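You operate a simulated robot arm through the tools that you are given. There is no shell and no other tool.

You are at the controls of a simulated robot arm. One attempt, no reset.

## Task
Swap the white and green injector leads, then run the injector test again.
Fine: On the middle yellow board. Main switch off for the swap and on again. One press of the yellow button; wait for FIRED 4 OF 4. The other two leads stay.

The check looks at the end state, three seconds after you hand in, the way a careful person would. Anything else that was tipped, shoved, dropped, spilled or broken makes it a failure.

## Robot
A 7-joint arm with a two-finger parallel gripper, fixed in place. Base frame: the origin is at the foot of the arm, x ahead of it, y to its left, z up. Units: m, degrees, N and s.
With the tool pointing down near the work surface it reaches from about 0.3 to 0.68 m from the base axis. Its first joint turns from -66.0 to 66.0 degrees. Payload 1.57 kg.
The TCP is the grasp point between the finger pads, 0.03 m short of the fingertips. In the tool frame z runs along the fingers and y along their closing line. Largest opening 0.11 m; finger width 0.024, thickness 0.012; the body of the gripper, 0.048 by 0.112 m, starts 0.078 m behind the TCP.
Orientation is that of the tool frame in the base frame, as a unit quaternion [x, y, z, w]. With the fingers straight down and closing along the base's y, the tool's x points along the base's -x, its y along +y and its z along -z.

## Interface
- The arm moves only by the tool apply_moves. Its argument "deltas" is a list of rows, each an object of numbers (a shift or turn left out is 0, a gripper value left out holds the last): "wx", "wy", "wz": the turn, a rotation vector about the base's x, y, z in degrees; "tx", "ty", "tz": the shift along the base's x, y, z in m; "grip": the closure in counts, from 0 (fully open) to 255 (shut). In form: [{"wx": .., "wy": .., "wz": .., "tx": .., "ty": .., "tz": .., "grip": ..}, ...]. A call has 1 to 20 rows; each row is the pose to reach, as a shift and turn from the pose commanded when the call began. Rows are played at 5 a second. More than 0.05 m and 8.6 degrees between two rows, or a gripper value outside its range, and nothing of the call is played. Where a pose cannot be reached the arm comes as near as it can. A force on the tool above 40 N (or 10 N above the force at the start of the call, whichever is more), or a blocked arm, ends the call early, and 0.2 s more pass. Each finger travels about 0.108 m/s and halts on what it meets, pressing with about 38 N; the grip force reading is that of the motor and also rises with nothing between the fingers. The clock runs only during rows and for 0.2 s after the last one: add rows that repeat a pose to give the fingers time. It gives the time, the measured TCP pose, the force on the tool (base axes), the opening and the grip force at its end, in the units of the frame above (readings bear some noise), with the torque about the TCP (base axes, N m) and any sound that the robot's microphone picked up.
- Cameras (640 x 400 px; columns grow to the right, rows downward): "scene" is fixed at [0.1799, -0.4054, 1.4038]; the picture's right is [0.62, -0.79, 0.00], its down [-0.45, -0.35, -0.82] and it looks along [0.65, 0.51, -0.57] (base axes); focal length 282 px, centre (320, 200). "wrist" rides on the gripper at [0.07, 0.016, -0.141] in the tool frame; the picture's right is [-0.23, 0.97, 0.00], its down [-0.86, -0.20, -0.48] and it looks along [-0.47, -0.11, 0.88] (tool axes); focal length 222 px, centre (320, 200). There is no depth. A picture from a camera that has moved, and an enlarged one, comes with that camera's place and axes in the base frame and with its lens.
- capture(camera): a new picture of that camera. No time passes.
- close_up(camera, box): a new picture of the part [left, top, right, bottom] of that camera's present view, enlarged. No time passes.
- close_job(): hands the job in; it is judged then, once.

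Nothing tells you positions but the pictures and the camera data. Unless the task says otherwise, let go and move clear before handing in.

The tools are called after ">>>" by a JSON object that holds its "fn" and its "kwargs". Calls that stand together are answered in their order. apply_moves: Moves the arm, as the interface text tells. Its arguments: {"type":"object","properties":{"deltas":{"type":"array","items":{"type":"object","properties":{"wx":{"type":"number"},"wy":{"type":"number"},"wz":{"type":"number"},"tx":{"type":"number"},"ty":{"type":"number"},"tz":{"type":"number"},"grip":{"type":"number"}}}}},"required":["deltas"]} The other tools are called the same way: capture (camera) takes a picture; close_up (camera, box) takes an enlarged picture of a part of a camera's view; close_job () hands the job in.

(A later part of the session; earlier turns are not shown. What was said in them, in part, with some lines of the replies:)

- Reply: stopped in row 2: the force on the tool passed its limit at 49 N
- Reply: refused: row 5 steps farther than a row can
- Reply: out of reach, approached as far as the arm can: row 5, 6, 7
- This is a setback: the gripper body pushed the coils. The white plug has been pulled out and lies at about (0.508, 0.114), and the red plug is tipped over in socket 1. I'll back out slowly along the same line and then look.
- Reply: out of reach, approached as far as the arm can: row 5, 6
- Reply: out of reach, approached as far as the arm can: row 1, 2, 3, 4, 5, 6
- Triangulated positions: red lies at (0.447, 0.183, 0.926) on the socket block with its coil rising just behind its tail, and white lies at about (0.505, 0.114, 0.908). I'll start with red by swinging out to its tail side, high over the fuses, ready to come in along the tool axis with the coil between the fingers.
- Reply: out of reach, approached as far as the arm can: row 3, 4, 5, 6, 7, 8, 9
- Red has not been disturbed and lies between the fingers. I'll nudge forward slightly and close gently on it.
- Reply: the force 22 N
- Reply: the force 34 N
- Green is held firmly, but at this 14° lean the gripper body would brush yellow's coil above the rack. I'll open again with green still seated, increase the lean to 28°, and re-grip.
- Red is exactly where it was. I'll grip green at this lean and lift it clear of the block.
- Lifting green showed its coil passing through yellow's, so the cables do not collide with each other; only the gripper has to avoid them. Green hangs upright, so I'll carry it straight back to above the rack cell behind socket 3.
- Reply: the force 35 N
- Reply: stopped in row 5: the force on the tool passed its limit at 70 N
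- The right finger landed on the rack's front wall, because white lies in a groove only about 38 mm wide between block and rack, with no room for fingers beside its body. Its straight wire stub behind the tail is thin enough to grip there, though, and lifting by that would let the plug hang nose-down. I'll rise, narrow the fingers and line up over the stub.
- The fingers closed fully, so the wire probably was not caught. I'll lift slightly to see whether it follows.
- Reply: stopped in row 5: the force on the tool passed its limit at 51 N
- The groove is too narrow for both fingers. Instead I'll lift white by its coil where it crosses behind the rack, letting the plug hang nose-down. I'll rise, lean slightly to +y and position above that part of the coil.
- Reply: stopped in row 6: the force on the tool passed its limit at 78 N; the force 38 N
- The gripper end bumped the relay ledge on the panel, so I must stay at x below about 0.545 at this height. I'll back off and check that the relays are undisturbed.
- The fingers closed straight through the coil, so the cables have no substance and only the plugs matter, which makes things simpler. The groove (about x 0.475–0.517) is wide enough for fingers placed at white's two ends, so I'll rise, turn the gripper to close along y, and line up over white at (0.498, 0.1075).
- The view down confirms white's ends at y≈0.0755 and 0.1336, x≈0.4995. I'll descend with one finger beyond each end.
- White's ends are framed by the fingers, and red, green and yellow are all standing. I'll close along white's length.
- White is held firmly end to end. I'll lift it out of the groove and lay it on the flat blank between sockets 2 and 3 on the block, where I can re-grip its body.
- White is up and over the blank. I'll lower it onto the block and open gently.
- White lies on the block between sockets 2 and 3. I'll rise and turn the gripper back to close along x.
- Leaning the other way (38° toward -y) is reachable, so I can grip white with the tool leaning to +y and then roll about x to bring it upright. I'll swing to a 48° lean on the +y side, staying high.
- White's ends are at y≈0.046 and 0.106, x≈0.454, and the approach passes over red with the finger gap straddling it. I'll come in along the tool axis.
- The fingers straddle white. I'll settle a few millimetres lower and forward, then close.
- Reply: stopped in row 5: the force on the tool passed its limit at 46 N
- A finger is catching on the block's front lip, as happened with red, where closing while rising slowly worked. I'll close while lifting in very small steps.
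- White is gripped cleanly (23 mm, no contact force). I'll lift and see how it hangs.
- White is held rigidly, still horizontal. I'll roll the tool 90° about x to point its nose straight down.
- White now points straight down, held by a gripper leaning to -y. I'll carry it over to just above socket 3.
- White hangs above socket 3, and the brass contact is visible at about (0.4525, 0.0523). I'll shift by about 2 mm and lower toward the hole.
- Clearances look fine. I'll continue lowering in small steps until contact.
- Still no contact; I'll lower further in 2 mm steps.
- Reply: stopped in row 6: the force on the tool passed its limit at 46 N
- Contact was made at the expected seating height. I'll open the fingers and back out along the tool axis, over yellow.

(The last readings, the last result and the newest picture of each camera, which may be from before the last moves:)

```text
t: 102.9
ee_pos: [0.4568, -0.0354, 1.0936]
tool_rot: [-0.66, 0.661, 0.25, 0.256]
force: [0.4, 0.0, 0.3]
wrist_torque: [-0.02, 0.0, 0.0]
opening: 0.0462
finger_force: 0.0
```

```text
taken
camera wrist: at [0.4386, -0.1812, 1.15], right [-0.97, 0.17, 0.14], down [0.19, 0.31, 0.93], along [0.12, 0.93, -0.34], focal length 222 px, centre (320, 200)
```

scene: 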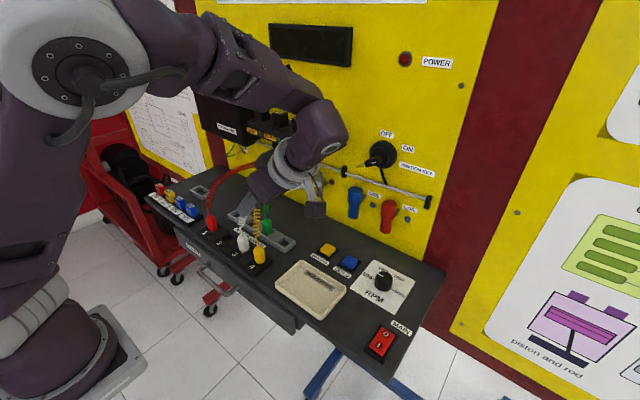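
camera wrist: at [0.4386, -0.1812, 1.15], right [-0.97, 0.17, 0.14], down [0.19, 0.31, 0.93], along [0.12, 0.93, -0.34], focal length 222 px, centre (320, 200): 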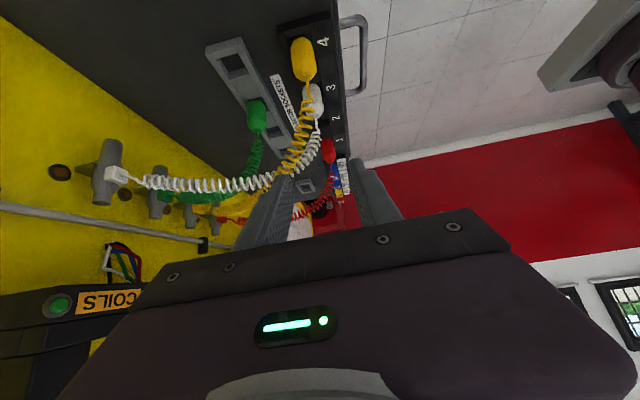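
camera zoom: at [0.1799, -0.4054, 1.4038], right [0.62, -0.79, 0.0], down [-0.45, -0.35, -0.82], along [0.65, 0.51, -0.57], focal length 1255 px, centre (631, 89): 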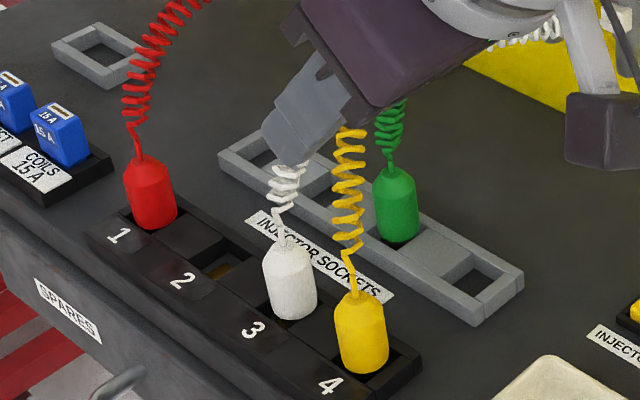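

White stands upright in socket 3. Now for green: I'll swing the tool back to the 28° lean on the +y side, above the rack cell where green is parked.

>>> {"fn": "apply_moves", "kwargs": {"deltas": [{"wx": -7, "tz": 0.02, "ty": 0.01}, {"wx": -14, "tz": 0.03, "ty": 0.025}, {"wx": -21, "tz": 0.03, "ty": 0.04, "tx": 0.005}, {"wx": -28, "tz": 0.03, "ty": 0.055, "tx": 0.01}, {"wx": -35, "tz": 0.03, "ty": 0.07, "tx": 0.015}, {"wx": -42, "tz": 0.03, "ty": 0.085, "tx": 0.02}, {"wx": -49, "tz": 0.03, "ty": 0.1, "tx": 0.025}, {"wx": -56, "tz": 0.03, "ty": 0.115, "tx": 0.03}, {"wx": -63, "tz": 0.03, "ty": 0.13, "tx": 0.035}, {"wx": -70.5, "tz": 0.03, "ty": 0.14, "tx": 0.04}, {"wx": -70.5, "tz": 0.015, "ty": 0.14, "tx": 0.06}, {"wx": -70.5, "tz": 0.0, "ty": 0.14, "tx": 0.082}, {"wx": -70.5, "tz": -0.03, "ty": 0.14, "tx": 0.082}, {"wx": -70.5, "tz": -0.03, "ty": 0.14, "tx": 0.082}]}}

>>> {"fn": "capture", "kwargs": {"camera": "wrist"}}

>>> {"fn": "close_up", "kwargs": {"camera": "wrist", "box": [230, 60, 420, 240]}}

>>> {"fn": "close_up", "kwargs": {"camera": "scene", "box": [190, 140, 310, 265]}}

```text
t: 105.9
ee_pos: [0.5388, 0.1044, 1.0636]
tool_rot: [0.687, -0.684, 0.177, 0.171]
force: [0.3, -0.2, 0.4]
wrist_torque: [0.0, 0.01, 0.01]
opening: 0.0461
finger_force: 0.0
```

```text
taken
camera wrist: at [0.5204, 0.1123, 1.2204], right [-0.97, 0.19, -0.11], down [0.19, 0.98, 0.01], along [0.11, -0.01, -0.99], focal length 222 px, centre (320, 200)
```

wrist: 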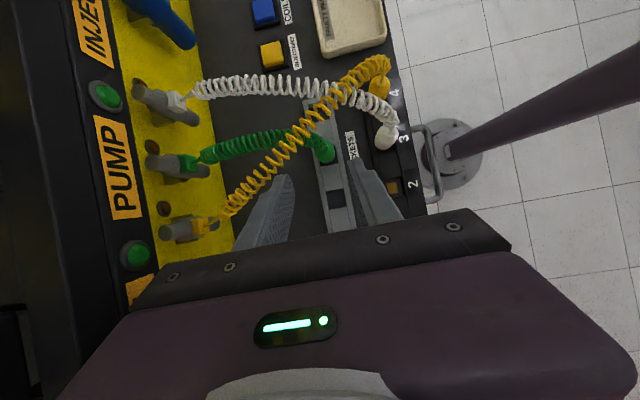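

```text
2.22 times, centred on (325, 150) of wrist
camera zoom: at [0.5204, 0.1123, 1.2204], right [-0.97, 0.19, -0.11], down [0.19, 0.98, 0.01], along [0.11, -0.01, -0.99], focal length 494 px, centre (309, 311)
```

zoom: 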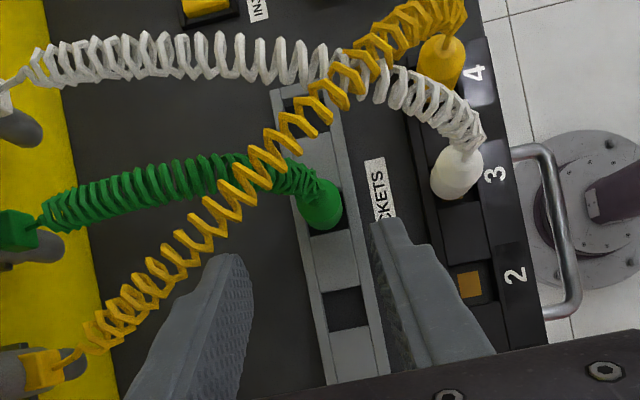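

```text
3.20 times, centred on (250, 202) of scene
camera zoom: at [0.1799, -0.4054, 1.4038], right [0.62, -0.79, 0.0], down [-0.45, -0.35, -0.82], along [0.65, 0.51, -0.57], focal length 904 px, centre (544, 192)
```

zoom: 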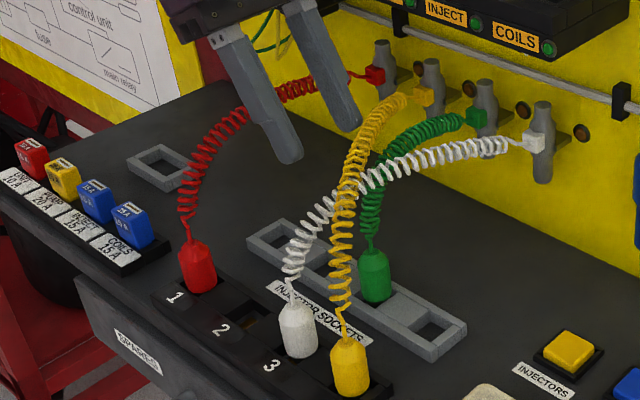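

Green waits upright in its cell. I'll come down along the same path used to leave it, and re-grip.

>>> {"fn": "apply_moves", "kwargs": {"deltas": [{"ty": -0.001, "tz": -0.03}, {"ty": -0.002, "tz": -0.056}, {"ty": -0.01, "tz": -0.076}, {"ty": -0.02, "tz": -0.096}, {"ty": -0.03, "tz": -0.107}, {"ty": -0.04, "tz": -0.109}, {"ty": -0.0495, "tz": -0.11}, {"ty": -0.0495, "tz": -0.11}]}}

>>> {"fn": "close_up", "kwargs": {"camera": "wrist", "box": [230, 60, 420, 240]}}

>>> {"fn": "close_up", "kwargs": {"camera": "scene", "box": [190, 160, 310, 265]}}

```text
t: 107.7
ee_pos: [0.5381, 0.0553, 0.9543]
tool_rot: [0.687, -0.684, 0.176, 0.171]
force: [-0.7, 0.3, 0.7]
wrist_torque: [0.03, 0.02, 0.0]
opening: 0.0463
finger_force: 0.0
```

```text
2.22 times, centred on (325, 150) of wrist
camera zoom: at [0.519, 0.0616, 1.1101], right [-0.97, 0.19, -0.11], down [0.19, 0.98, 0.01], along [0.12, -0.01, -0.99], focal length 494 px, centre (309, 311)
```

zoom: 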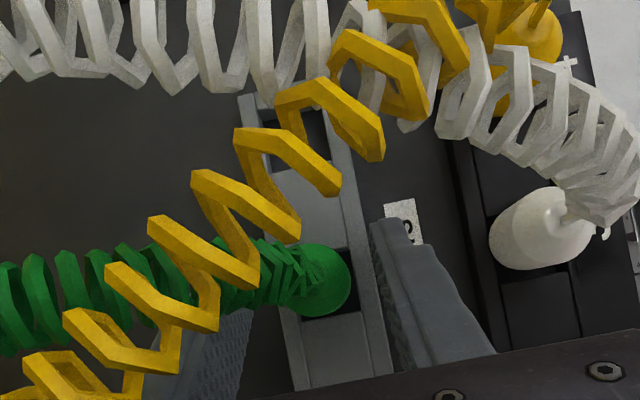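

```text
3.81 times, centred on (250, 212) of scene
camera zoom: at [0.1799, -0.4054, 1.4038], right [0.62, -0.79, 0.0], down [-0.45, -0.35, -0.82], along [0.65, 0.51, -0.57], focal length 1076 px, centre (587, 152)
```

zoom: 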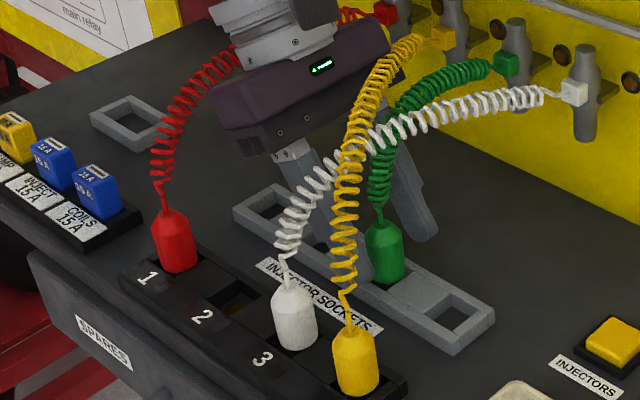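

Green is between the fingers and everything else stands. I'll grip and lift it.

>>> {"fn": "apply_moves", "kwargs": {"deltas": [{"grip": 180}, {"grip": 200}, {"grip": 230}, {"grip": 255}, {"grip": 255}, {"tz": 0.01}, {"tz": 0.025}, {"tz": 0.045}, {"tz": 0.065}, {"tz": 0.065}]}}

>>> {"fn": "close_up", "kwargs": {"camera": "wrist", "box": [230, 60, 420, 240]}}

>>> {"fn": "close_up", "kwargs": {"camera": "scene", "box": [210, 150, 310, 250]}}

```text
t: 109.9
ee_pos: [0.5372, 0.0564, 1.0182]
tool_rot: [0.687, -0.684, 0.176, 0.171]
force: [-0.5, 1.0, -0.5]
wrist_torque: [0.0, 0.01, -0.03]
opening: 0.0221
finger_force: 35.0
```

```text
2.22 times, centred on (325, 150) of wrist
camera zoom: at [0.5195, 0.0624, 1.175], right [-0.97, 0.19, -0.11], down [0.19, 0.98, 0.01], along [0.12, -0.01, -0.99], focal length 494 px, centre (309, 311)
```

zoom: 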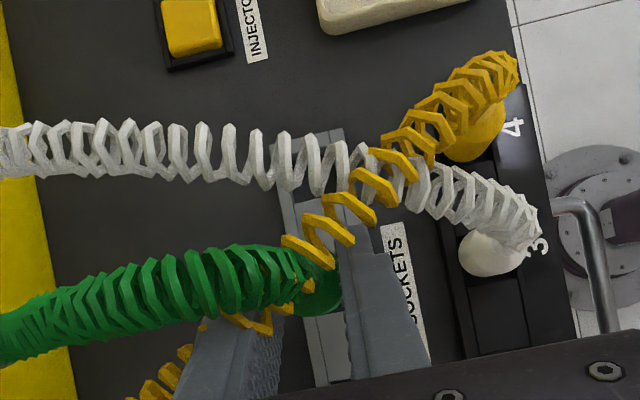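

```text
4.00 times, centred on (260, 200) of scene
camera zoom: at [0.1799, -0.4054, 1.4038], right [0.62, -0.79, 0.0], down [-0.45, -0.35, -0.82], along [0.65, 0.51, -0.57], focal length 1130 px, centre (560, 200)
```

zoom: 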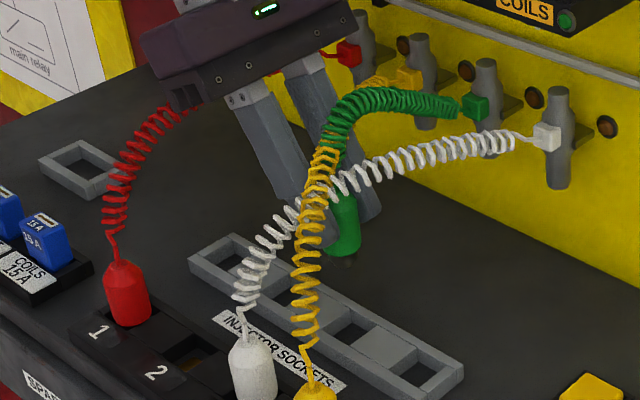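

Green came up cleanly. I'll carry it to above socket 2.

>>> {"fn": "apply_moves", "kwargs": {"deltas": [{"ty": 0.02, "tx": -0.01}, {"ty": 0.04, "tx": -0.025}, {"ty": 0.055, "tx": -0.045}, {"ty": 0.063, "tx": -0.065}, {"ty": 0.063, "tx": -0.0845}, {"ty": 0.063, "tx": -0.0845, "tz": -0.015}, {"ty": 0.063, "tx": -0.0845, "tz": -0.028}, {"ty": 0.063, "tx": -0.0845, "tz": -0.028}]}}

>>> {"fn": "close_up", "kwargs": {"camera": "wrist", "box": [230, 60, 420, 240]}}

>>> {"fn": "close_up", "kwargs": {"camera": "scene", "box": [200, 180, 280, 260]}}

```text
t: 111.7
ee_pos: [0.4541, 0.1183, 0.9888]
tool_rot: [0.687, -0.684, 0.176, 0.171]
force: [0.0, -0.1, 0.2]
wrist_torque: [0.02, 0.03, 0.0]
opening: 0.022
finger_force: 35.0
```

```text
2.22 times, centred on (325, 150) of wrist
camera zoom: at [0.4358, 0.1243, 1.1448], right [-0.97, 0.19, -0.11], down [0.19, 0.98, 0.01], along [0.11, -0.01, -0.99], focal length 494 px, centre (309, 311)
```

zoom: 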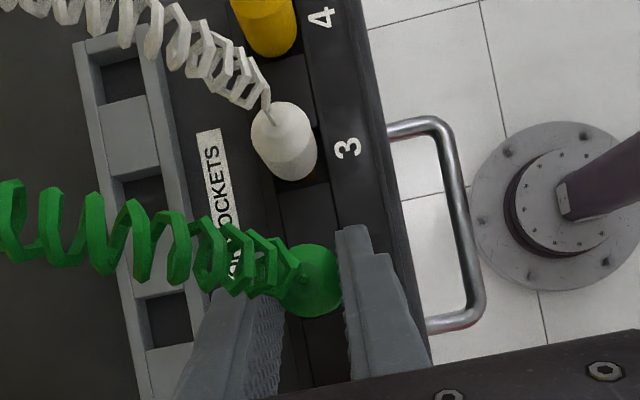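

```text
5.00 times, centred on (240, 220) of scene
camera zoom: at [0.1799, -0.4054, 1.4038], right [0.62, -0.79, 0.0], down [-0.45, -0.35, -0.82], along [0.65, 0.51, -0.57], focal length 1412 px, centre (720, 100)
```

zoom: 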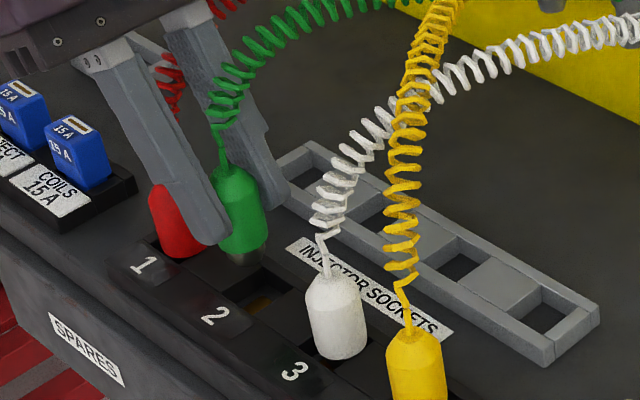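

Green is lined up over socket 2. I'll lower it in small steps.

>>> {"fn": "apply_moves", "kwargs": {"deltas": [{"tz": -0.01, "tx": -0.0005}, {"tz": -0.018, "tx": -0.0005}, {"tz": -0.024, "tx": -0.0005}, {"tz": -0.028, "tx": -0.0005}, {"tz": -0.031, "tx": -0.0005}, {"tz": -0.034, "tx": -0.0005}, {"tz": -0.034, "tx": -0.0005}]}}

>>> {"fn": "close_up", "kwargs": {"camera": "scene", "box": [200, 180, 280, 260]}}

```text
t: 113.3
ee_pos: [0.4519, 0.1194, 0.9564]
tool_rot: [0.687, -0.684, 0.176, 0.171]
force: [0.8, 0.4, -1.0]
wrist_torque: [-0.04, 0.02, 0.0]
opening: 0.0221
finger_force: 34.6
```

```text
5.00 times, centred on (240, 220) of scene
camera zoom: at [0.1799, -0.4054, 1.4038], right [0.62, -0.79, 0.0], down [-0.45, -0.35, -0.82], along [0.65, 0.51, -0.57], focal length 1412 px, centre (720, 100)
```

zoom: 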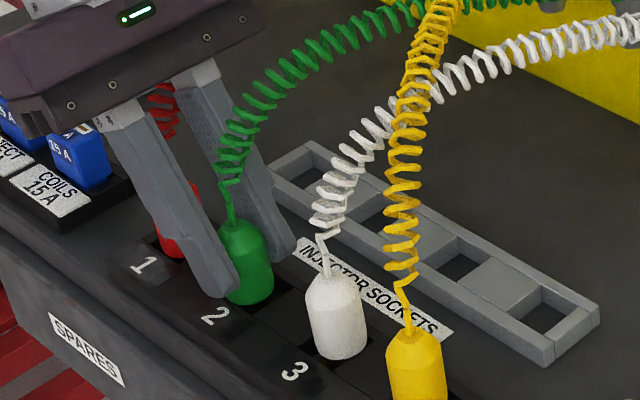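

The nose is in the hole with no force; I'll lower the rest until it stands on the contact.

>>> {"fn": "apply_moves", "kwargs": {"deltas": [{"tz": -0.002}, {"tz": -0.004}, {"tz": -0.006}, {"tz": -0.008}, {"tz": -0.008}]}}

>>> {"fn": "close_up", "kwargs": {"camera": "scene", "box": [200, 180, 280, 260]}}

```text
t: 114.5
ee_pos: [0.4527, 0.1203, 0.9481]
tool_rot: [0.686, -0.684, 0.176, 0.172]
force: [-8.5, 0.2, 32.0]
wrist_torque: [-0.15, 0.38, 0.0]
opening: 0.0231
finger_force: 35.5
```

```text
5.00 times, centred on (240, 220) of scene
camera zoom: at [0.1792, -0.4055, 1.4039], right [0.62, -0.79, 0.0], down [-0.45, -0.35, -0.82], along [0.65, 0.51, -0.57], focal length 1412 px, centre (720, 100)
```

zoom: 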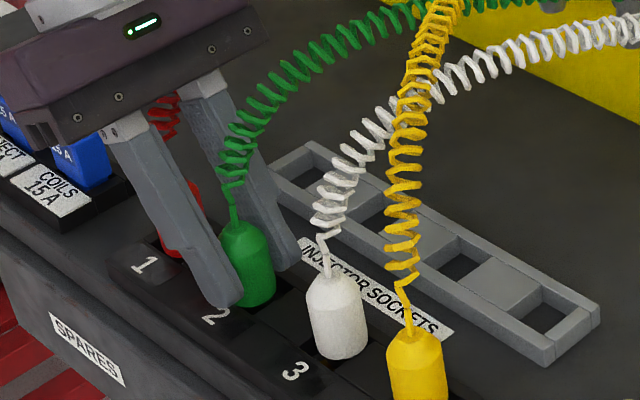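

Green stands on its contact. I'll release and back straight out along the tool axis.

>>> {"fn": "apply_moves", "kwargs": {"deltas": [{"tz": 0.0015}, {"tz": 0.0015, "grip": 185}, {"tz": 0.0015, "grip": 165}, {"tz": 0.0015, "grip": 148}, {"tz": 0.0015, "grip": 148}, {"ty": 0.006, "tz": 0.013}, {"ty": 0.014, "tz": 0.03}, {"ty": 0.026, "tz": 0.055}, {"ty": 0.04, "tz": 0.09}, {"ty": 0.05, "tz": 0.13}, {"ty": 0.05, "tz": 0.15}, {"ty": 0.05, "tz": 0.15}]}}

>>> {"fn": "close_up", "kwargs": {"camera": "scene", "box": [190, 170, 290, 265]}}

>>> {"fn": "capture", "kwargs": {"camera": "wrist"}}

>>> {"fn": "close_up", "kwargs": {"camera": "wrist", "box": [260, 60, 400, 240]}}

>>> {"fn": "capture", "kwargs": {"camera": "scene"}}

```text
t: 117.1
ee_pos: [0.4555, 0.1689, 1.1009]
tool_rot: [0.687, -0.684, 0.176, 0.171]
force: [0.2, 0.1, -0.2]
wrist_torque: [0.03, 0.02, 0.01]
opening: 0.0464
finger_force: 0.1
```

```text
4.21 times, centred on (240, 218) of scene
camera zoom: at [0.1799, -0.4054, 1.4038], right [0.62, -0.79, 0.0], down [-0.45, -0.35, -0.82], along [0.65, 0.51, -0.57], focal length 1189 px, centre (657, 126)
```

zoom: 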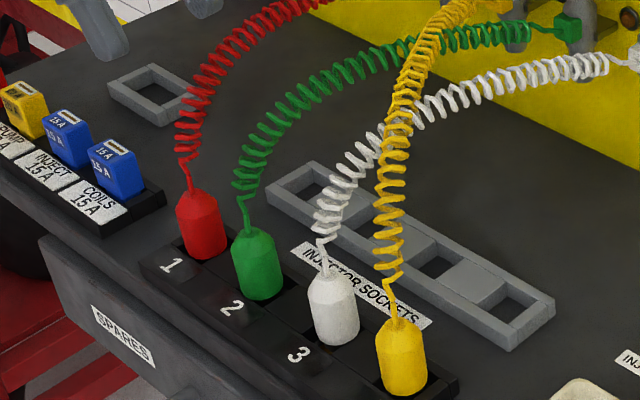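

```text
taken
camera wrist: at [0.437, 0.1753, 1.2555], right [-0.97, 0.19, -0.11], down [0.19, 0.98, 0.01], along [0.11, -0.01, -0.99], focal length 222 px, centre (320, 200)
```

wrist: 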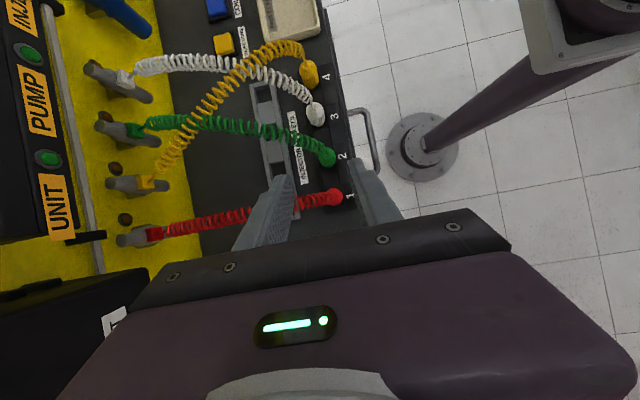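

```text
2.22 times, centred on (330, 150) of wrist
camera zoom: at [0.437, 0.1753, 1.2555], right [-0.97, 0.19, -0.11], down [0.19, 0.98, 0.01], along [0.11, -0.01, -0.99], focal length 494 px, centre (298, 311)
```

zoom: 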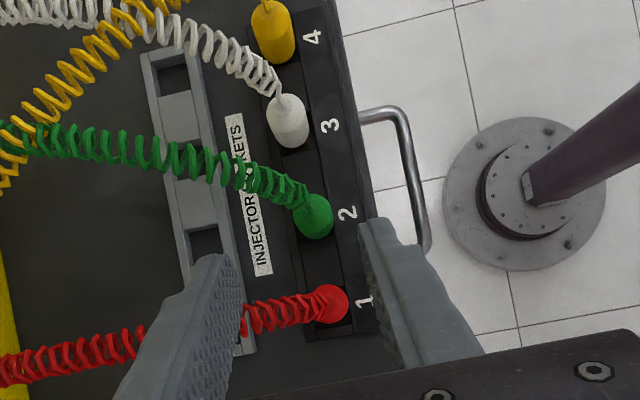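

```text
taken
```

scene: 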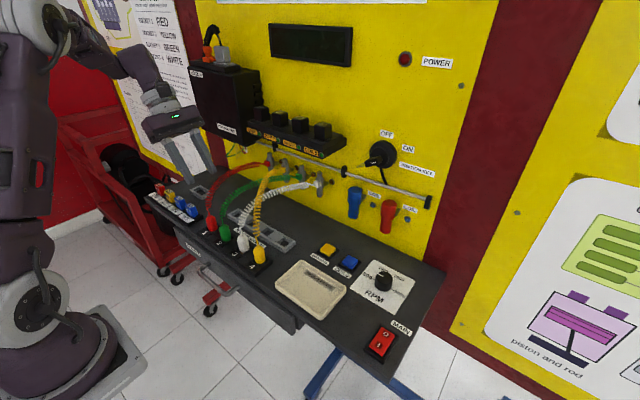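

All four leads stand: 1 red, 2 green, 3 white, 4 yellow. Before switching on, I'll look closely at how green and white are seated.

>>> {"fn": "close_up", "kwargs": {"camera": "scene", "box": [205, 205, 280, 270]}}

>>> {"fn": "close_up", "kwargs": {"camera": "scene", "box": [220, 215, 260, 255]}}

>>> {"fn": "close_up", "kwargs": {"camera": "scene", "box": [140, 0, 200, 110]}}

```text
6.15 times, centred on (242, 238) of scene
camera zoom: at [0.1799, -0.4054, 1.4038], right [0.62, -0.79, 0.0], down [-0.45, -0.35, -0.82], along [0.65, 0.51, -0.57], focal length 1738 px, centre (797, -31)
```

zoom: 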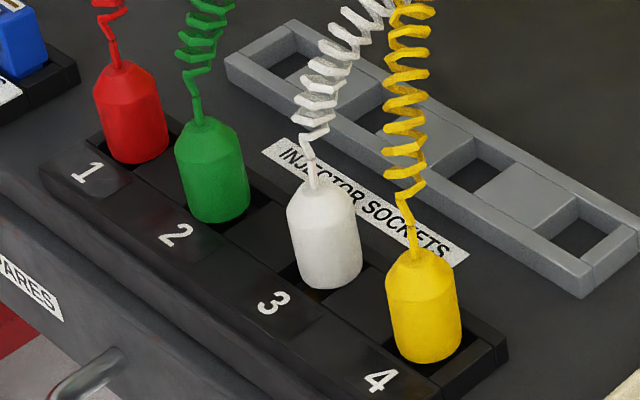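

```text
10.00 times, centred on (240, 235) of scene
camera zoom: at [0.1799, -0.4054, 1.4038], right [0.62, -0.79, 0.0], down [-0.45, -0.35, -0.82], along [0.65, 0.51, -0.57], focal length 2825 px, centre (1120, -150)
```

zoom: 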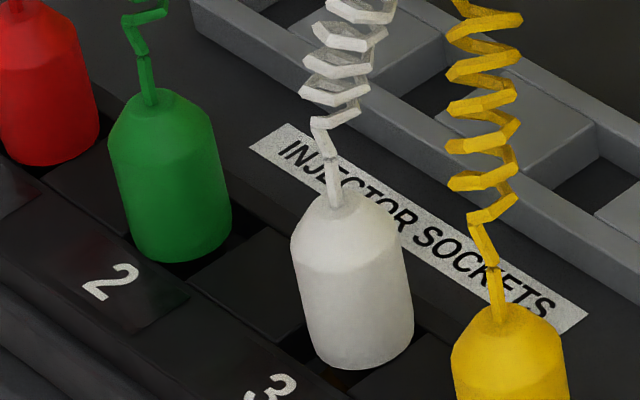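

```text
3.64 times, centred on (170, 55) of scene
camera zoom: at [0.1799, -0.4054, 1.4038], right [0.62, -0.79, 0.0], down [-0.45, -0.35, -0.82], along [0.65, 0.51, -0.57], focal length 1027 px, centre (866, 727)
```

zoom: 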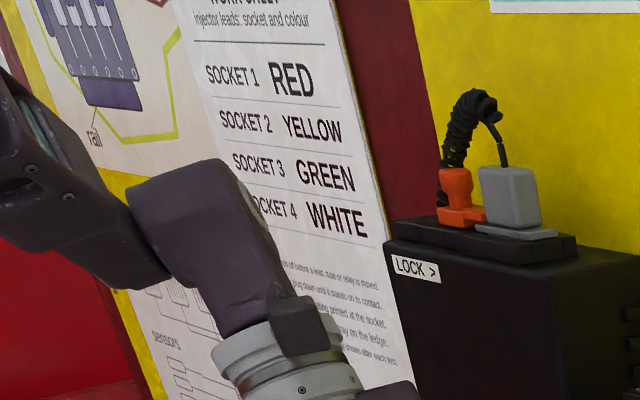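

Green and white both stand upright in their holes. Now the main switch: I'll bring the tool vertical, turn it back, and travel high to the switch.

>>> {"fn": "apply_moves", "kwargs": {"deltas": [{"wx": 7, "tz": 0.02}, {"wx": 14, "tz": 0.03, "ty": -0.01}, {"wx": 21, "tz": 0.03, "ty": -0.04}, {"wx": 28.5, "tz": 0.03, "ty": -0.07}, {"wx": 28.5, "tz": 0.03, "ty": -0.1}, {"wx": 28.5, "tz": 0.03, "ty": -0.1}]}}

>>> {"fn": "apply_moves", "kwargs": {"deltas": [{"wz": -7.5, "ty": -0.025, "grip": 255}, {"wz": -15, "ty": -0.05}, {"wz": -22.5, "ty": -0.08}, {"wz": -30, "ty": -0.11}, {"wz": -37.5, "ty": -0.14}, {"wz": -45, "ty": -0.17}, {"wz": -52.5, "ty": -0.2}, {"wz": -60, "ty": -0.23}, {"wz": -67.5, "ty": -0.26}, {"wz": -75, "ty": -0.29}, {"wz": -82.5, "ty": -0.32}, {"wz": -89.5, "ty": -0.35}, {"wz": -89.5, "ty": -0.37}, {"wz": -89.5, "ty": -0.39, "tx": -0.005}, {"wz": -89.5, "ty": -0.393, "tx": -0.01}, {"wz": -89.5, "ty": -0.393, "tx": -0.012}, {"wz": -89.5, "ty": -0.393, "tx": -0.012, "tz": -0.03}, {"wz": -89.5, "ty": -0.393, "tx": -0.012, "tz": -0.07}, {"wz": -89.5, "ty": -0.393, "tx": -0.012, "tz": -0.11}, {"wz": -89.5, "ty": -0.393, "tx": -0.012, "tz": -0.11}]}}

>>> {"fn": "capture", "kwargs": {"camera": "wrist"}}

>>> {"fn": "capture", "kwargs": {"camera": "scene"}}

>>> {"fn": "close_up", "kwargs": {"camera": "scene", "box": [190, 170, 290, 265]}}

```text
t: 118.5
ee_pos: [0.4545, 0.0665, 1.1301]
tool_rot: [0.708, -0.706, 0.003, -0.004]
force: [0.0, 0.2, -0.1]
wrist_torque: [0.02, -0.02, -0.03]
opening: 0.0463
finger_force: 0.1
```

```text
t: 122.7
ee_pos: [0.441, -0.3225, 1.0193]
tool_rot: [-0.007, 1.0, -0.005, 0.0]
force: [1.3, 0.2, -0.3]
wrist_torque: [0.02, 0.01, -0.07]
opening: 0.0
finger_force: 21.0
```

```text
taken
camera wrist: at [0.3698, -0.3055, 1.1598], right [0.22, 0.98, -0.01], down [0.86, -0.19, 0.48], along [0.47, -0.11, -0.88], focal length 222 px, centre (320, 200)
```

wrist: 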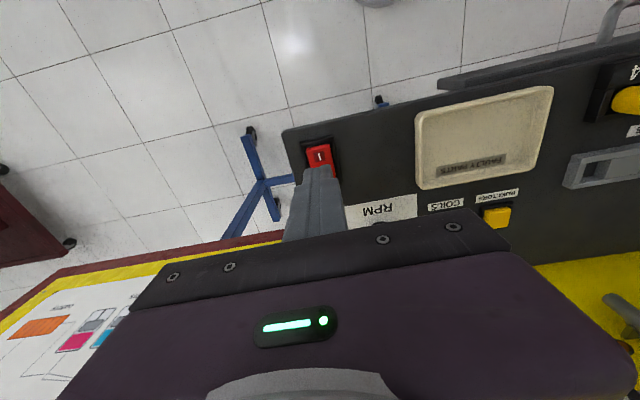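

```text
taken
```

scene: 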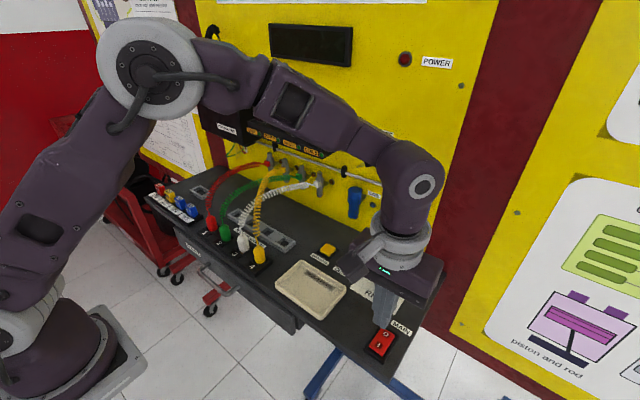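

```text
4.21 times, centred on (240, 218) of scene
camera zoom: at [0.1799, -0.4054, 1.4038], right [0.62, -0.79, 0.0], down [-0.45, -0.35, -0.82], along [0.65, 0.51, -0.57], focal length 1189 px, centre (657, 126)
```

zoom: 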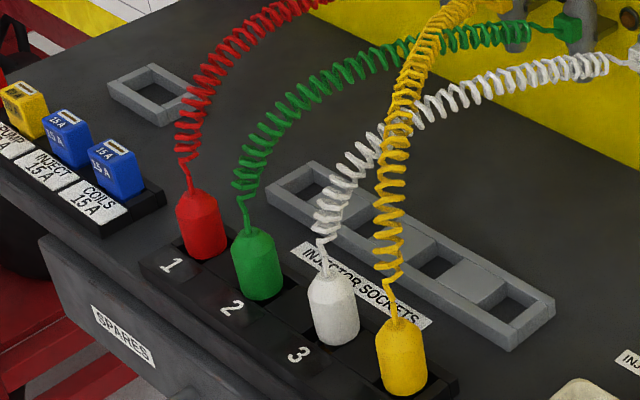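

All four leads are still standing. The closed fingertips are above the I half (x≈0.442), so I'll lower and press.

>>> {"fn": "apply_moves", "kwargs": {"deltas": [{"tx": 0.001, "tz": -0.03}, {"tx": 0.001, "tz": -0.05}, {"tx": 0.001, "tz": -0.06}, {"tx": 0.001, "tz": -0.066}, {"tx": 0.001, "tz": -0.07}, {"tx": 0.001, "tz": -0.073}]}}

>>> {"fn": "close_up", "kwargs": {"camera": "scene", "box": [330, 280, 430, 370]}}

>>> {"fn": "close_up", "kwargs": {"camera": "scene", "box": [180, 0, 460, 185]}}

```text
t: 124.1
ee_pos: [0.441, -0.3243, 0.9454]
tool_rot: [-0.005, 1.0, -0.004, 0.001]
force: [-1.5, 0.8, 0.7]
wrist_torque: [0.03, 0.0, -0.04]
opening: 0.0001
finger_force: 21.1
```

```text
4.44 times, centred on (380, 325) of scene
camera zoom: at [0.1798, -0.4054, 1.4038], right [0.62, -0.79, 0.0], down [-0.45, -0.35, -0.82], along [0.65, 0.51, -0.57], focal length 1255 px, centre (53, -356)
```

zoom: 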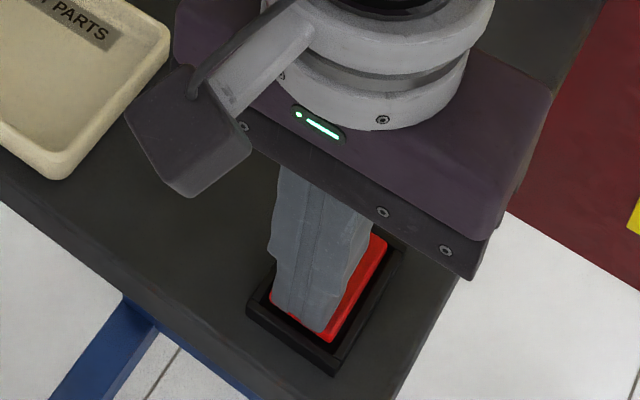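

```text
2.16 times, centred on (320, 92) of scene
camera zoom: at [0.1798, -0.4054, 1.4038], right [0.62, -0.79, 0.0], down [-0.45, -0.35, -0.82], along [0.65, 0.51, -0.57], focal length 611 px, centre (320, 432)
```

zoom: 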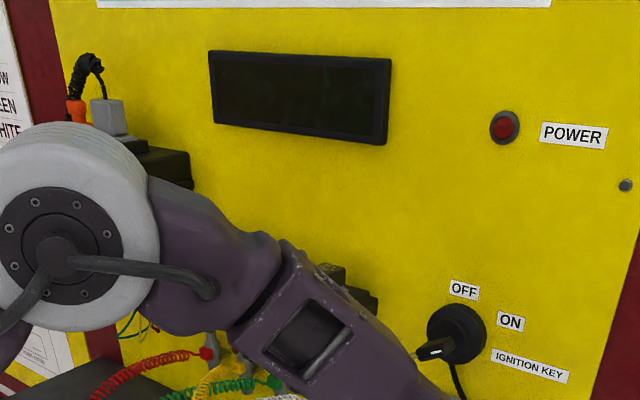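

The fingertips are just at the I half and power is still off. I'll press a few millimetres more.

>>> {"fn": "apply_moves", "kwargs": {"deltas": [{"tz": -0.002}, {"tz": -0.004}, {"tz": -0.006}, {"tz": -0.008}]}}

>>> {"fn": "close_up", "kwargs": {"camera": "scene", "box": [180, 0, 460, 185]}}

>>> {"fn": "close_up", "kwargs": {"camera": "scene", "box": [330, 280, 430, 370]}}

```text
t: 125.0
ee_pos: [0.4411, -0.3245, 0.9423]
tool_rot: [-0.005, 1.0, -0.004, 0.001]
force: [-3.0, 4.6, 9.7]
wrist_torque: [0.19, -0.03, 0.06]
opening: 0.0001
finger_force: 21.1
stopped in row 4: the force on the tool passed its limit at 48 N (the readings are from after the stop); the commanded pose is now the measured one
```

```text
2.16 times, centred on (320, 92) of scene
camera zoom: at [0.1796, -0.4052, 1.4039], right [0.62, -0.79, 0.0], down [-0.45, -0.35, -0.82], along [0.65, 0.51, -0.57], focal length 611 px, centre (320, 432)
```

zoom: 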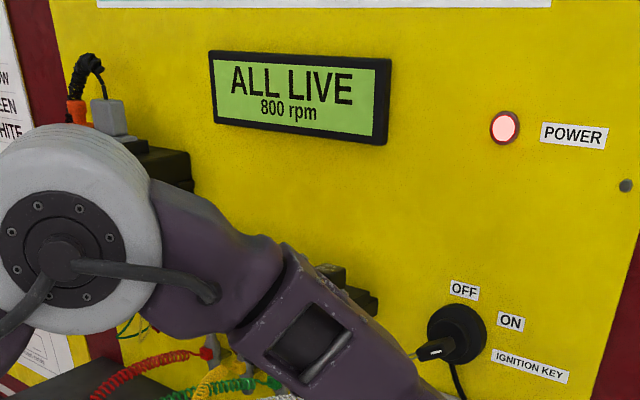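

```text
4.44 times, centred on (380, 325) of scene
camera zoom: at [0.1796, -0.4052, 1.4039], right [0.62, -0.79, 0.0], down [-0.45, -0.35, -0.82], along [0.65, 0.51, -0.57], focal length 1255 px, centre (53, -356)
```

zoom: 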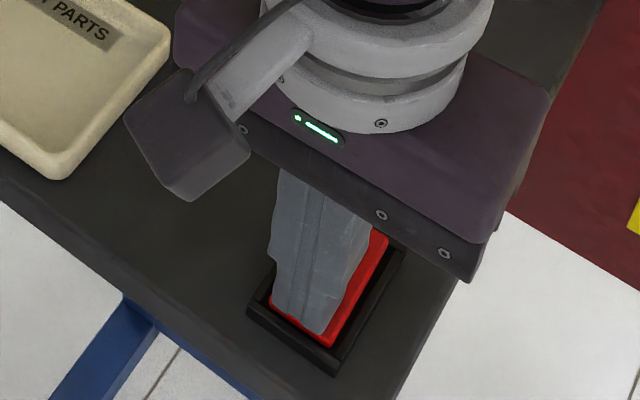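

Power is back and the display reads ALL LIVE. I'll lift off and move to look down at the yellow INJECTORS button, with a forward tilt so the gripper stays clear of the panel fittings.

>>> {"fn": "apply_moves", "kwargs": {"deltas": [{"tz": 0.02}, {"tz": 0.055}, {"tz": 0.095}, {"tz": 0.13, "ty": 0.01}, {"tz": 0.14, "ty": 0.05, "wy": -4}, {"tz": 0.14, "ty": 0.09, "tx": 0.01, "wy": -8}, {"tz": 0.14, "ty": 0.13, "tx": 0.03, "wy": -14}, {"tz": 0.14, "ty": 0.165, "tx": 0.05, "wy": -20}, {"tz": 0.13, "ty": 0.195, "tx": 0.07, "wy": -25}, {"tz": 0.12, "ty": 0.206, "tx": 0.085, "wy": -25}, {"tz": 0.11, "ty": 0.206, "tx": 0.085, "wy": -25}, {"tz": 0.11, "ty": 0.206, "tx": 0.085, "wy": -25}]}}

>>> {"fn": "capture", "kwargs": {"camera": "wrist"}}

>>> {"fn": "capture", "kwargs": {"camera": "scene"}}

>>> {"fn": "close_up", "kwargs": {"camera": "scene", "box": [300, 230, 380, 280]}}

>>> {"fn": "close_up", "kwargs": {"camera": "scene", "box": [350, 310, 410, 370]}}

```text
t: 127.6
ee_pos: [0.5242, -0.1191, 1.055]
tool_rot: [-0.004, 0.976, -0.007, 0.218]
force: [-0.1, -0.1, -0.6]
wrist_torque: [0.01, -0.01, -0.02]
opening: 0.0001
finger_force: 21.6
```

```text
taken
camera wrist: at [0.4006, -0.102, 1.1514], right [0.2, 0.98, 0.08], down [0.57, -0.19, 0.8], along [0.8, -0.11, -0.59], focal length 222 px, centre (320, 200)
```

wrist: 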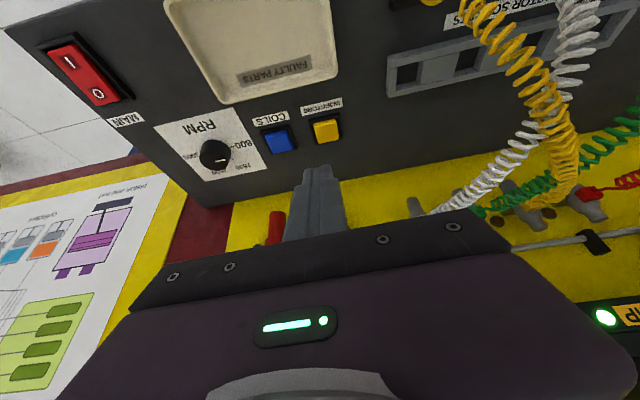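

```text
taken
```

scene: 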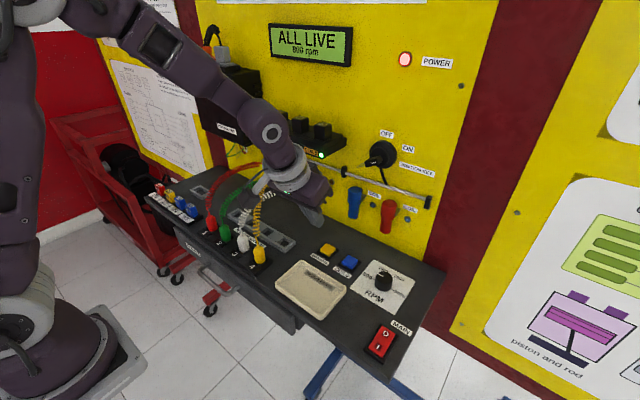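

```text
8.00 times, centred on (340, 255) of scene
camera zoom: at [0.1799, -0.4054, 1.4038], right [0.62, -0.79, 0.0], down [-0.45, -0.35, -0.82], along [0.65, 0.51, -0.57], focal length 2260 px, centre (160, -240)
```

zoom: 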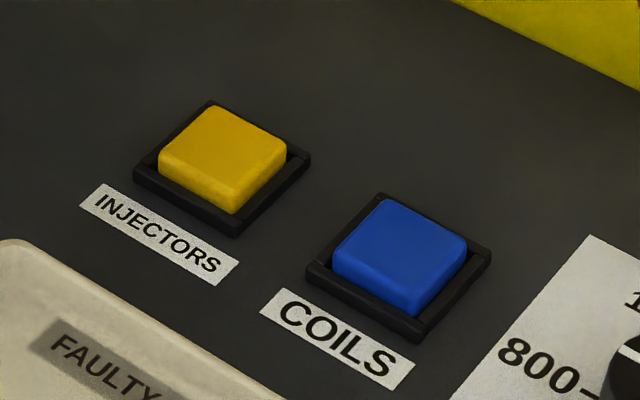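

```text
6.67 times, centred on (380, 340) of scene
camera zoom: at [0.1799, -0.4054, 1.4038], right [0.62, -0.79, 0.0], down [-0.45, -0.35, -0.82], along [0.65, 0.51, -0.57], focal length 1883 px, centre (-80, -733)
```

zoom: 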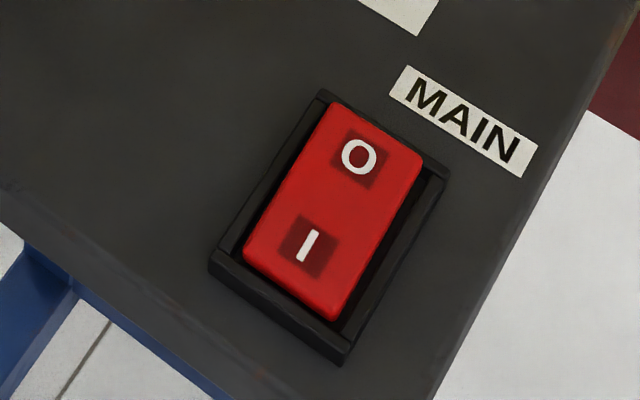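

The yellow INJECTORS button is at about (0.586, -0.109) with its top near z≈0.905. I'll come down just above it first.

>>> {"fn": "apply_moves", "kwargs": {"deltas": [{"tx": 0.02, "ty": 0.005, "tz": -0.01}, {"tx": 0.04, "ty": 0.0095, "tz": -0.03}, {"tx": 0.056, "ty": 0.0095, "tz": -0.055}, {"tx": 0.056, "ty": 0.0095, "tz": -0.078}, {"tx": 0.056, "ty": 0.0095, "tz": -0.09}, {"tx": 0.056, "ty": 0.0095, "tz": -0.09}]}}

>>> {"fn": "close_up", "kwargs": {"camera": "wrist", "box": [240, 60, 420, 220]}}

>>> {"fn": "close_up", "kwargs": {"camera": "scene", "box": [290, 200, 390, 290]}}

```text
t: 129.0
ee_pos: [0.5836, -0.1104, 0.9633]
tool_rot: [-0.005, 0.976, -0.006, 0.217]
force: [-0.4, 1.2, 0.1]
wrist_torque: [0.02, -0.02, -0.04]
opening: 0.0001
finger_force: 21.0
```

```text
2.50 times, centred on (330, 140) of wrist
camera zoom: at [0.4589, -0.0926, 1.0595], right [0.2, 0.98, 0.08], down [0.57, -0.19, 0.8], along [0.8, -0.11, -0.6], focal length 555 px, centre (295, 350)
```

zoom: 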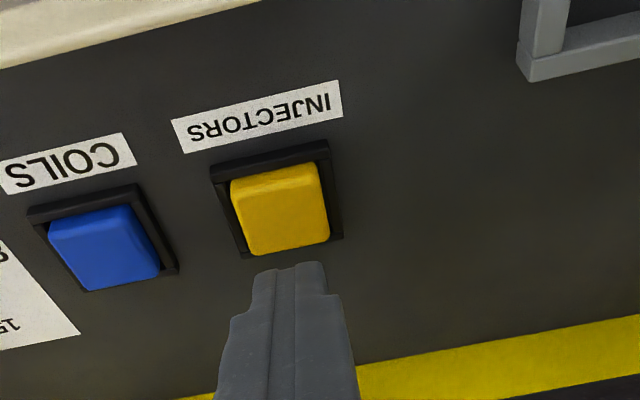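

```text
4.44 times, centred on (340, 245) of scene
camera zoom: at [0.1799, -0.4054, 1.4038], right [0.62, -0.79, 0.0], down [-0.45, -0.35, -0.82], along [0.65, 0.51, -0.57], focal length 1255 px, centre (231, 0)
```

zoom: 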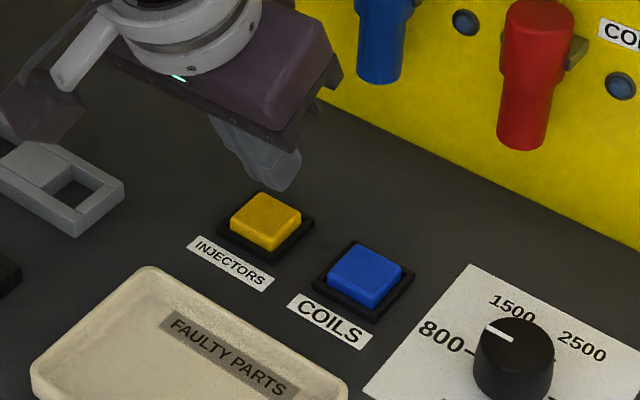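

The lowest corner of the fingertips is right above the button centre. I'll lower to nearly touching, then press once.

>>> {"fn": "apply_moves", "kwargs": {"deltas": [{"tz": -0.008}, {"tz": -0.014}, {"tz": -0.018}, {"tz": -0.018}]}}

>>> {"fn": "close_up", "kwargs": {"camera": "wrist", "box": [240, 60, 420, 220]}}

>>> {"fn": "close_up", "kwargs": {"camera": "scene", "box": [290, 200, 390, 290]}}

```text
t: 130.0
ee_pos: [0.5832, -0.1098, 0.9438]
tool_rot: [-0.005, 0.976, -0.006, 0.218]
force: [-0.3, -0.3, 1.0]
wrist_torque: [-0.02, 0.0, -0.01]
opening: 0.0
finger_force: 21.1
```

```text
2.50 times, centred on (330, 140) of wrist
camera zoom: at [0.4585, -0.0921, 1.0403], right [0.2, 0.98, 0.08], down [0.57, -0.19, 0.8], along [0.8, -0.11, -0.59], focal length 555 px, centre (295, 350)
```

zoom: 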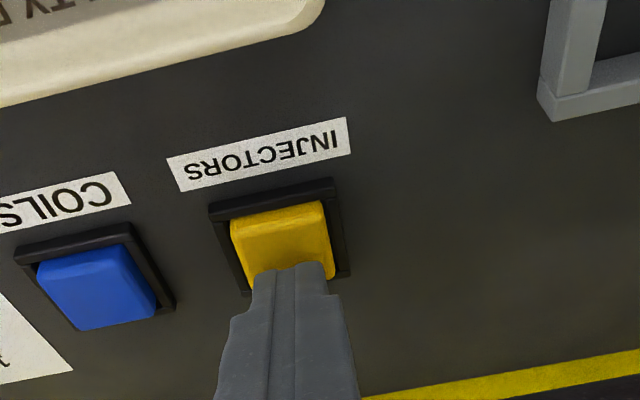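

```text
4.44 times, centred on (340, 245) of scene
camera zoom: at [0.1799, -0.4054, 1.4038], right [0.62, -0.79, 0.0], down [-0.45, -0.35, -0.82], along [0.65, 0.51, -0.57], focal length 1255 px, centre (231, 0)
```

zoom: 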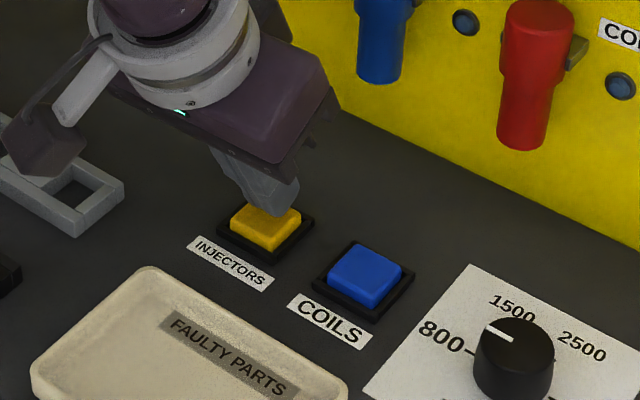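

The tip is slightly toward the far side of the button, so I'll shift 6 mm back and make the single press.

>>> {"fn": "apply_moves", "kwargs": {"deltas": [{"tx": -0.006}, {"tx": -0.006, "tz": -0.003}, {"tx": -0.006, "tz": -0.005}, {"tx": -0.006, "tz": -0.007}, {"tx": -0.006, "tz": -0.009}]}}

>>> {"fn": "close_up", "kwargs": {"camera": "scene", "box": [180, 0, 460, 185]}}

>>> {"fn": "close_up", "kwargs": {"camera": "scene", "box": [290, 200, 390, 290]}}

```text
t: 131.2
ee_pos: [0.5764, -0.1093, 0.936]
tool_rot: [-0.004, 0.975, -0.007, 0.221]
force: [-3.3, -5.5, 23.8]
wrist_torque: [-0.17, 0.03, -0.09]
opening: 0.0
finger_force: 21.4
heard: click
```

```text
2.16 times, centred on (320, 92) of scene
camera zoom: at [0.1793, -0.4055, 1.4039], right [0.62, -0.79, 0.0], down [-0.45, -0.35, -0.82], along [0.65, 0.51, -0.57], focal length 611 px, centre (320, 432)
```

zoom: 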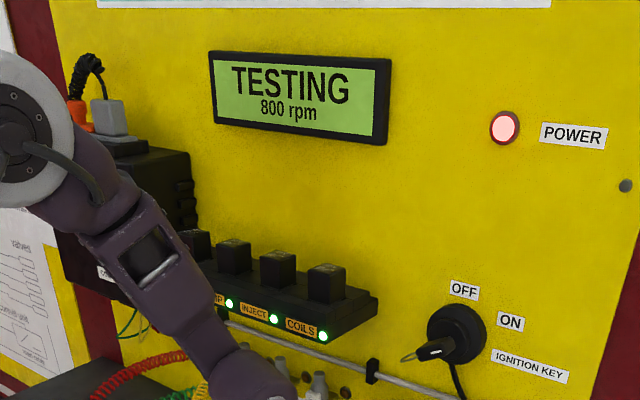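

```text
4.44 times, centred on (340, 245) of scene
camera zoom: at [0.1793, -0.4055, 1.4039], right [0.62, -0.79, 0.0], down [-0.45, -0.35, -0.82], along [0.65, 0.51, -0.57], focal length 1255 px, centre (231, 0)
```

zoom: 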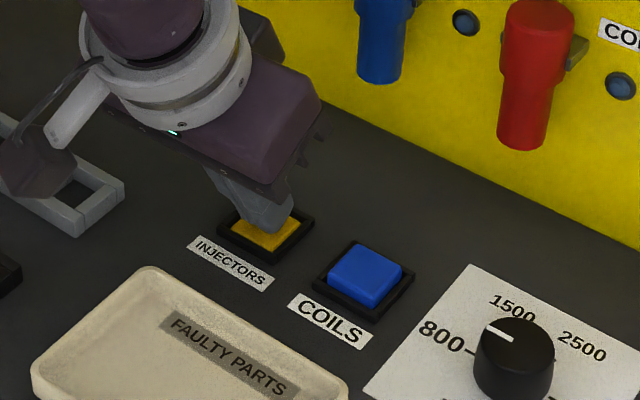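

The click was heard and the display shows TESTING. I'll lift off the button cleanly and wait for the result.

>>> {"fn": "apply_moves", "kwargs": {"deltas": [{"tz": 0.02}, {"tz": 0.05, "tx": -0.01}, {"tz": 0.085, "tx": -0.03}, {"tz": 0.11, "tx": -0.06}, {"tz": 0.12, "tx": -0.09}, {"tz": 0.12, "tx": -0.11}, {"tz": 0.12, "tx": -0.11}, {"tz": 0.12, "tx": -0.11}, {"tz": 0.12, "tx": -0.11}, {"tz": 0.12, "tx": -0.11}]}}

>>> {"fn": "close_up", "kwargs": {"camera": "scene", "box": [180, 0, 460, 185]}}

>>> {"fn": "capture", "kwargs": {"camera": "scene"}}

```text
t: 133.4
ee_pos: [0.4693, -0.1075, 1.0536]
tool_rot: [-0.003, 0.976, -0.007, 0.218]
force: [-0.7, 0.0, -0.4]
wrist_torque: [-0.02, 0.01, 0.03]
opening: 0.0
finger_force: 21.8
```

```text
2.16 times, centred on (320, 92) of scene
camera zoom: at [0.1799, -0.4054, 1.4038], right [0.62, -0.79, 0.0], down [-0.45, -0.35, -0.82], along [0.65, 0.51, -0.57], focal length 611 px, centre (320, 432)
```

zoom: 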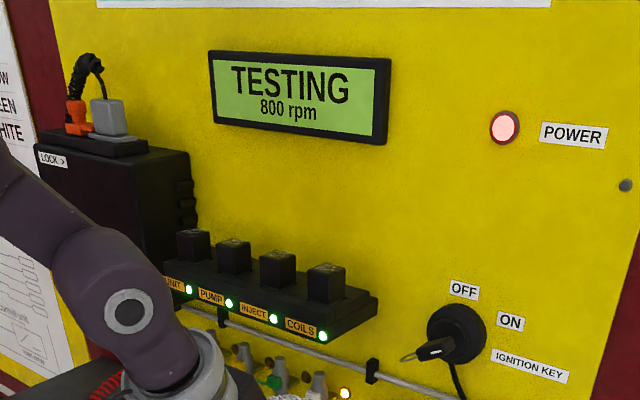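

```text
taken
```

scene: 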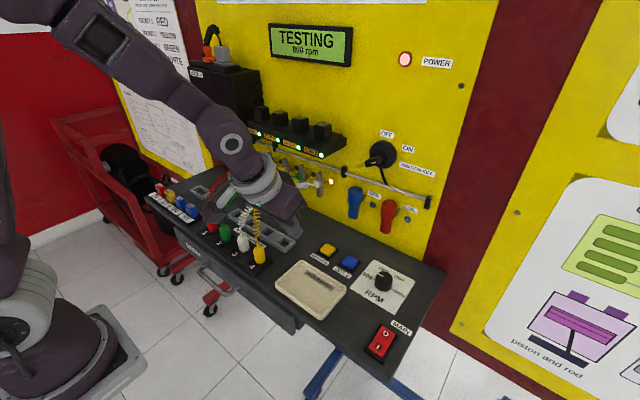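

The test is running, with an injector lamp lit. I'll move clear to a high, open position while waiting.

>>> {"fn": "apply_moves", "kwargs": {"deltas": [{"tz": 0.03, "tx": -0.01}, {"tz": 0.06, "tx": -0.03, "wy": 5}, {"tz": 0.09, "tx": -0.05, "wy": 12}, {"tz": 0.12, "tx": -0.07, "wy": 18}, {"tz": 0.14, "tx": -0.08, "wy": 25}, {"tz": 0.15, "tx": -0.09, "wy": 25, "grip": 100}, {"tz": 0.15, "tx": -0.09, "wy": 25}, {"tz": 0.15, "tx": -0.09, "wy": 25}, {"tz": 0.15, "tx": -0.09, "wy": 25}, {"tz": 0.15, "tx": -0.09, "wy": 25}, {"tz": 0.15, "tx": -0.09, "wy": 25}, {"tz": 0.15, "tx": -0.09, "wy": 25}, {"tz": 0.15, "tx": -0.09, "wy": 25}, {"tz": 0.15, "tx": -0.09, "wy": 25}, {"tz": 0.15, "tx": -0.09, "wy": 25}]}}

>>> {"fn": "capture", "kwargs": {"camera": "scene"}}

>>> {"fn": "close_up", "kwargs": {"camera": "scene", "box": [180, 0, 460, 185]}}

>>> {"fn": "close_up", "kwargs": {"camera": "scene", "box": [190, 170, 290, 265]}}

```text
t: 136.6
ee_pos: [0.3738, -0.1108, 1.2052]
tool_rot: [-0.005, 1.0, -0.004, 0.002]
force: [-0.1, -0.6, 0.6]
wrist_torque: [0.03, -0.03, -0.03]
opening: 0.0672
finger_force: 0.0
```

```text
taken
```

scene: 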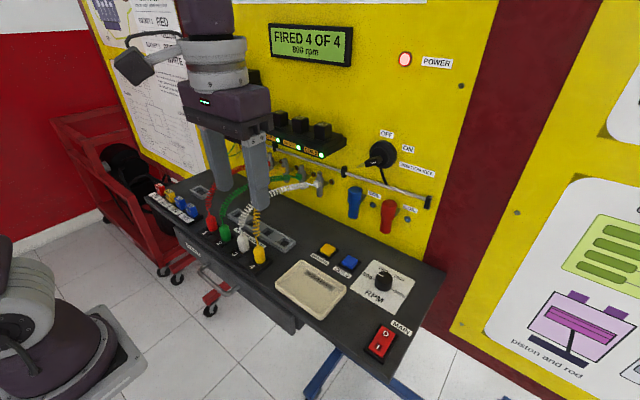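

```text
2.16 times, centred on (320, 92) of scene
camera zoom: at [0.1799, -0.4054, 1.4038], right [0.62, -0.79, 0.0], down [-0.45, -0.35, -0.82], along [0.65, 0.51, -0.57], focal length 611 px, centre (320, 432)
```

zoom: 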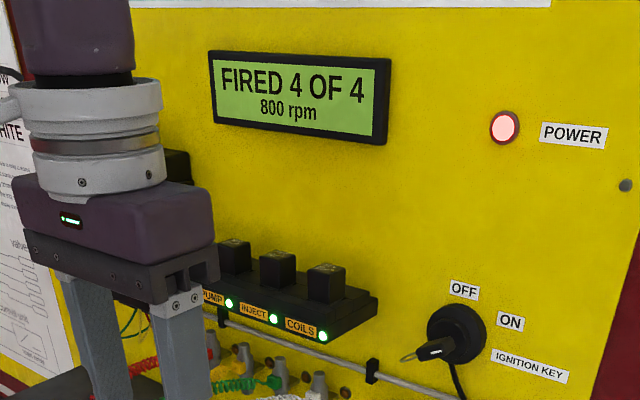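

```text
4.21 times, centred on (240, 218) of scene
camera zoom: at [0.1799, -0.4054, 1.4038], right [0.62, -0.79, 0.0], down [-0.45, -0.35, -0.82], along [0.65, 0.51, -0.57], focal length 1189 px, centre (657, 126)
```

zoom: 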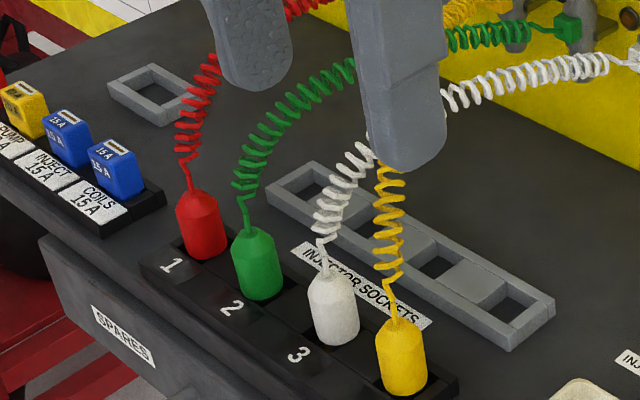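

The display reads FIRED 4 OF 4 and the power lamp is on. Red, green, white and yellow stand in sockets 1 to 4, nothing else has moved, and the arm is clear with its fingers open, so I'm handing in.

>>> {"fn": "close_job", "kwargs": {}}

```text
The job is handed in.
```

The white and green injector leads are swapped, and the injector test now reads **FIRED 4 OF 4**. The sockets now hold 1 red, 2 green, 3 white and 4 yellow. I switched the main off for the swap and back on afterwards, and pressed the yellow button once.

Three things to know:

- **Red lead disturbed:** on my first approach I knocked white out of its socket and tipped red over. I put red back in socket 1 and pressed it down onto its contact before turning the power on. Yellow was never touched.
- **Relay ledge bumped:** the gripper hit the relay ledge on the panel once, with the power off. The relays showed no movement afterwards, and their lights came on normally.
- **Work sheet disagrees:** the sheet on the wall lists 1 red, 2 yellow, 3 green and 4 white. I followed your instruction rather than the sheet. If the sheet applies to this board, the order still needs checking.
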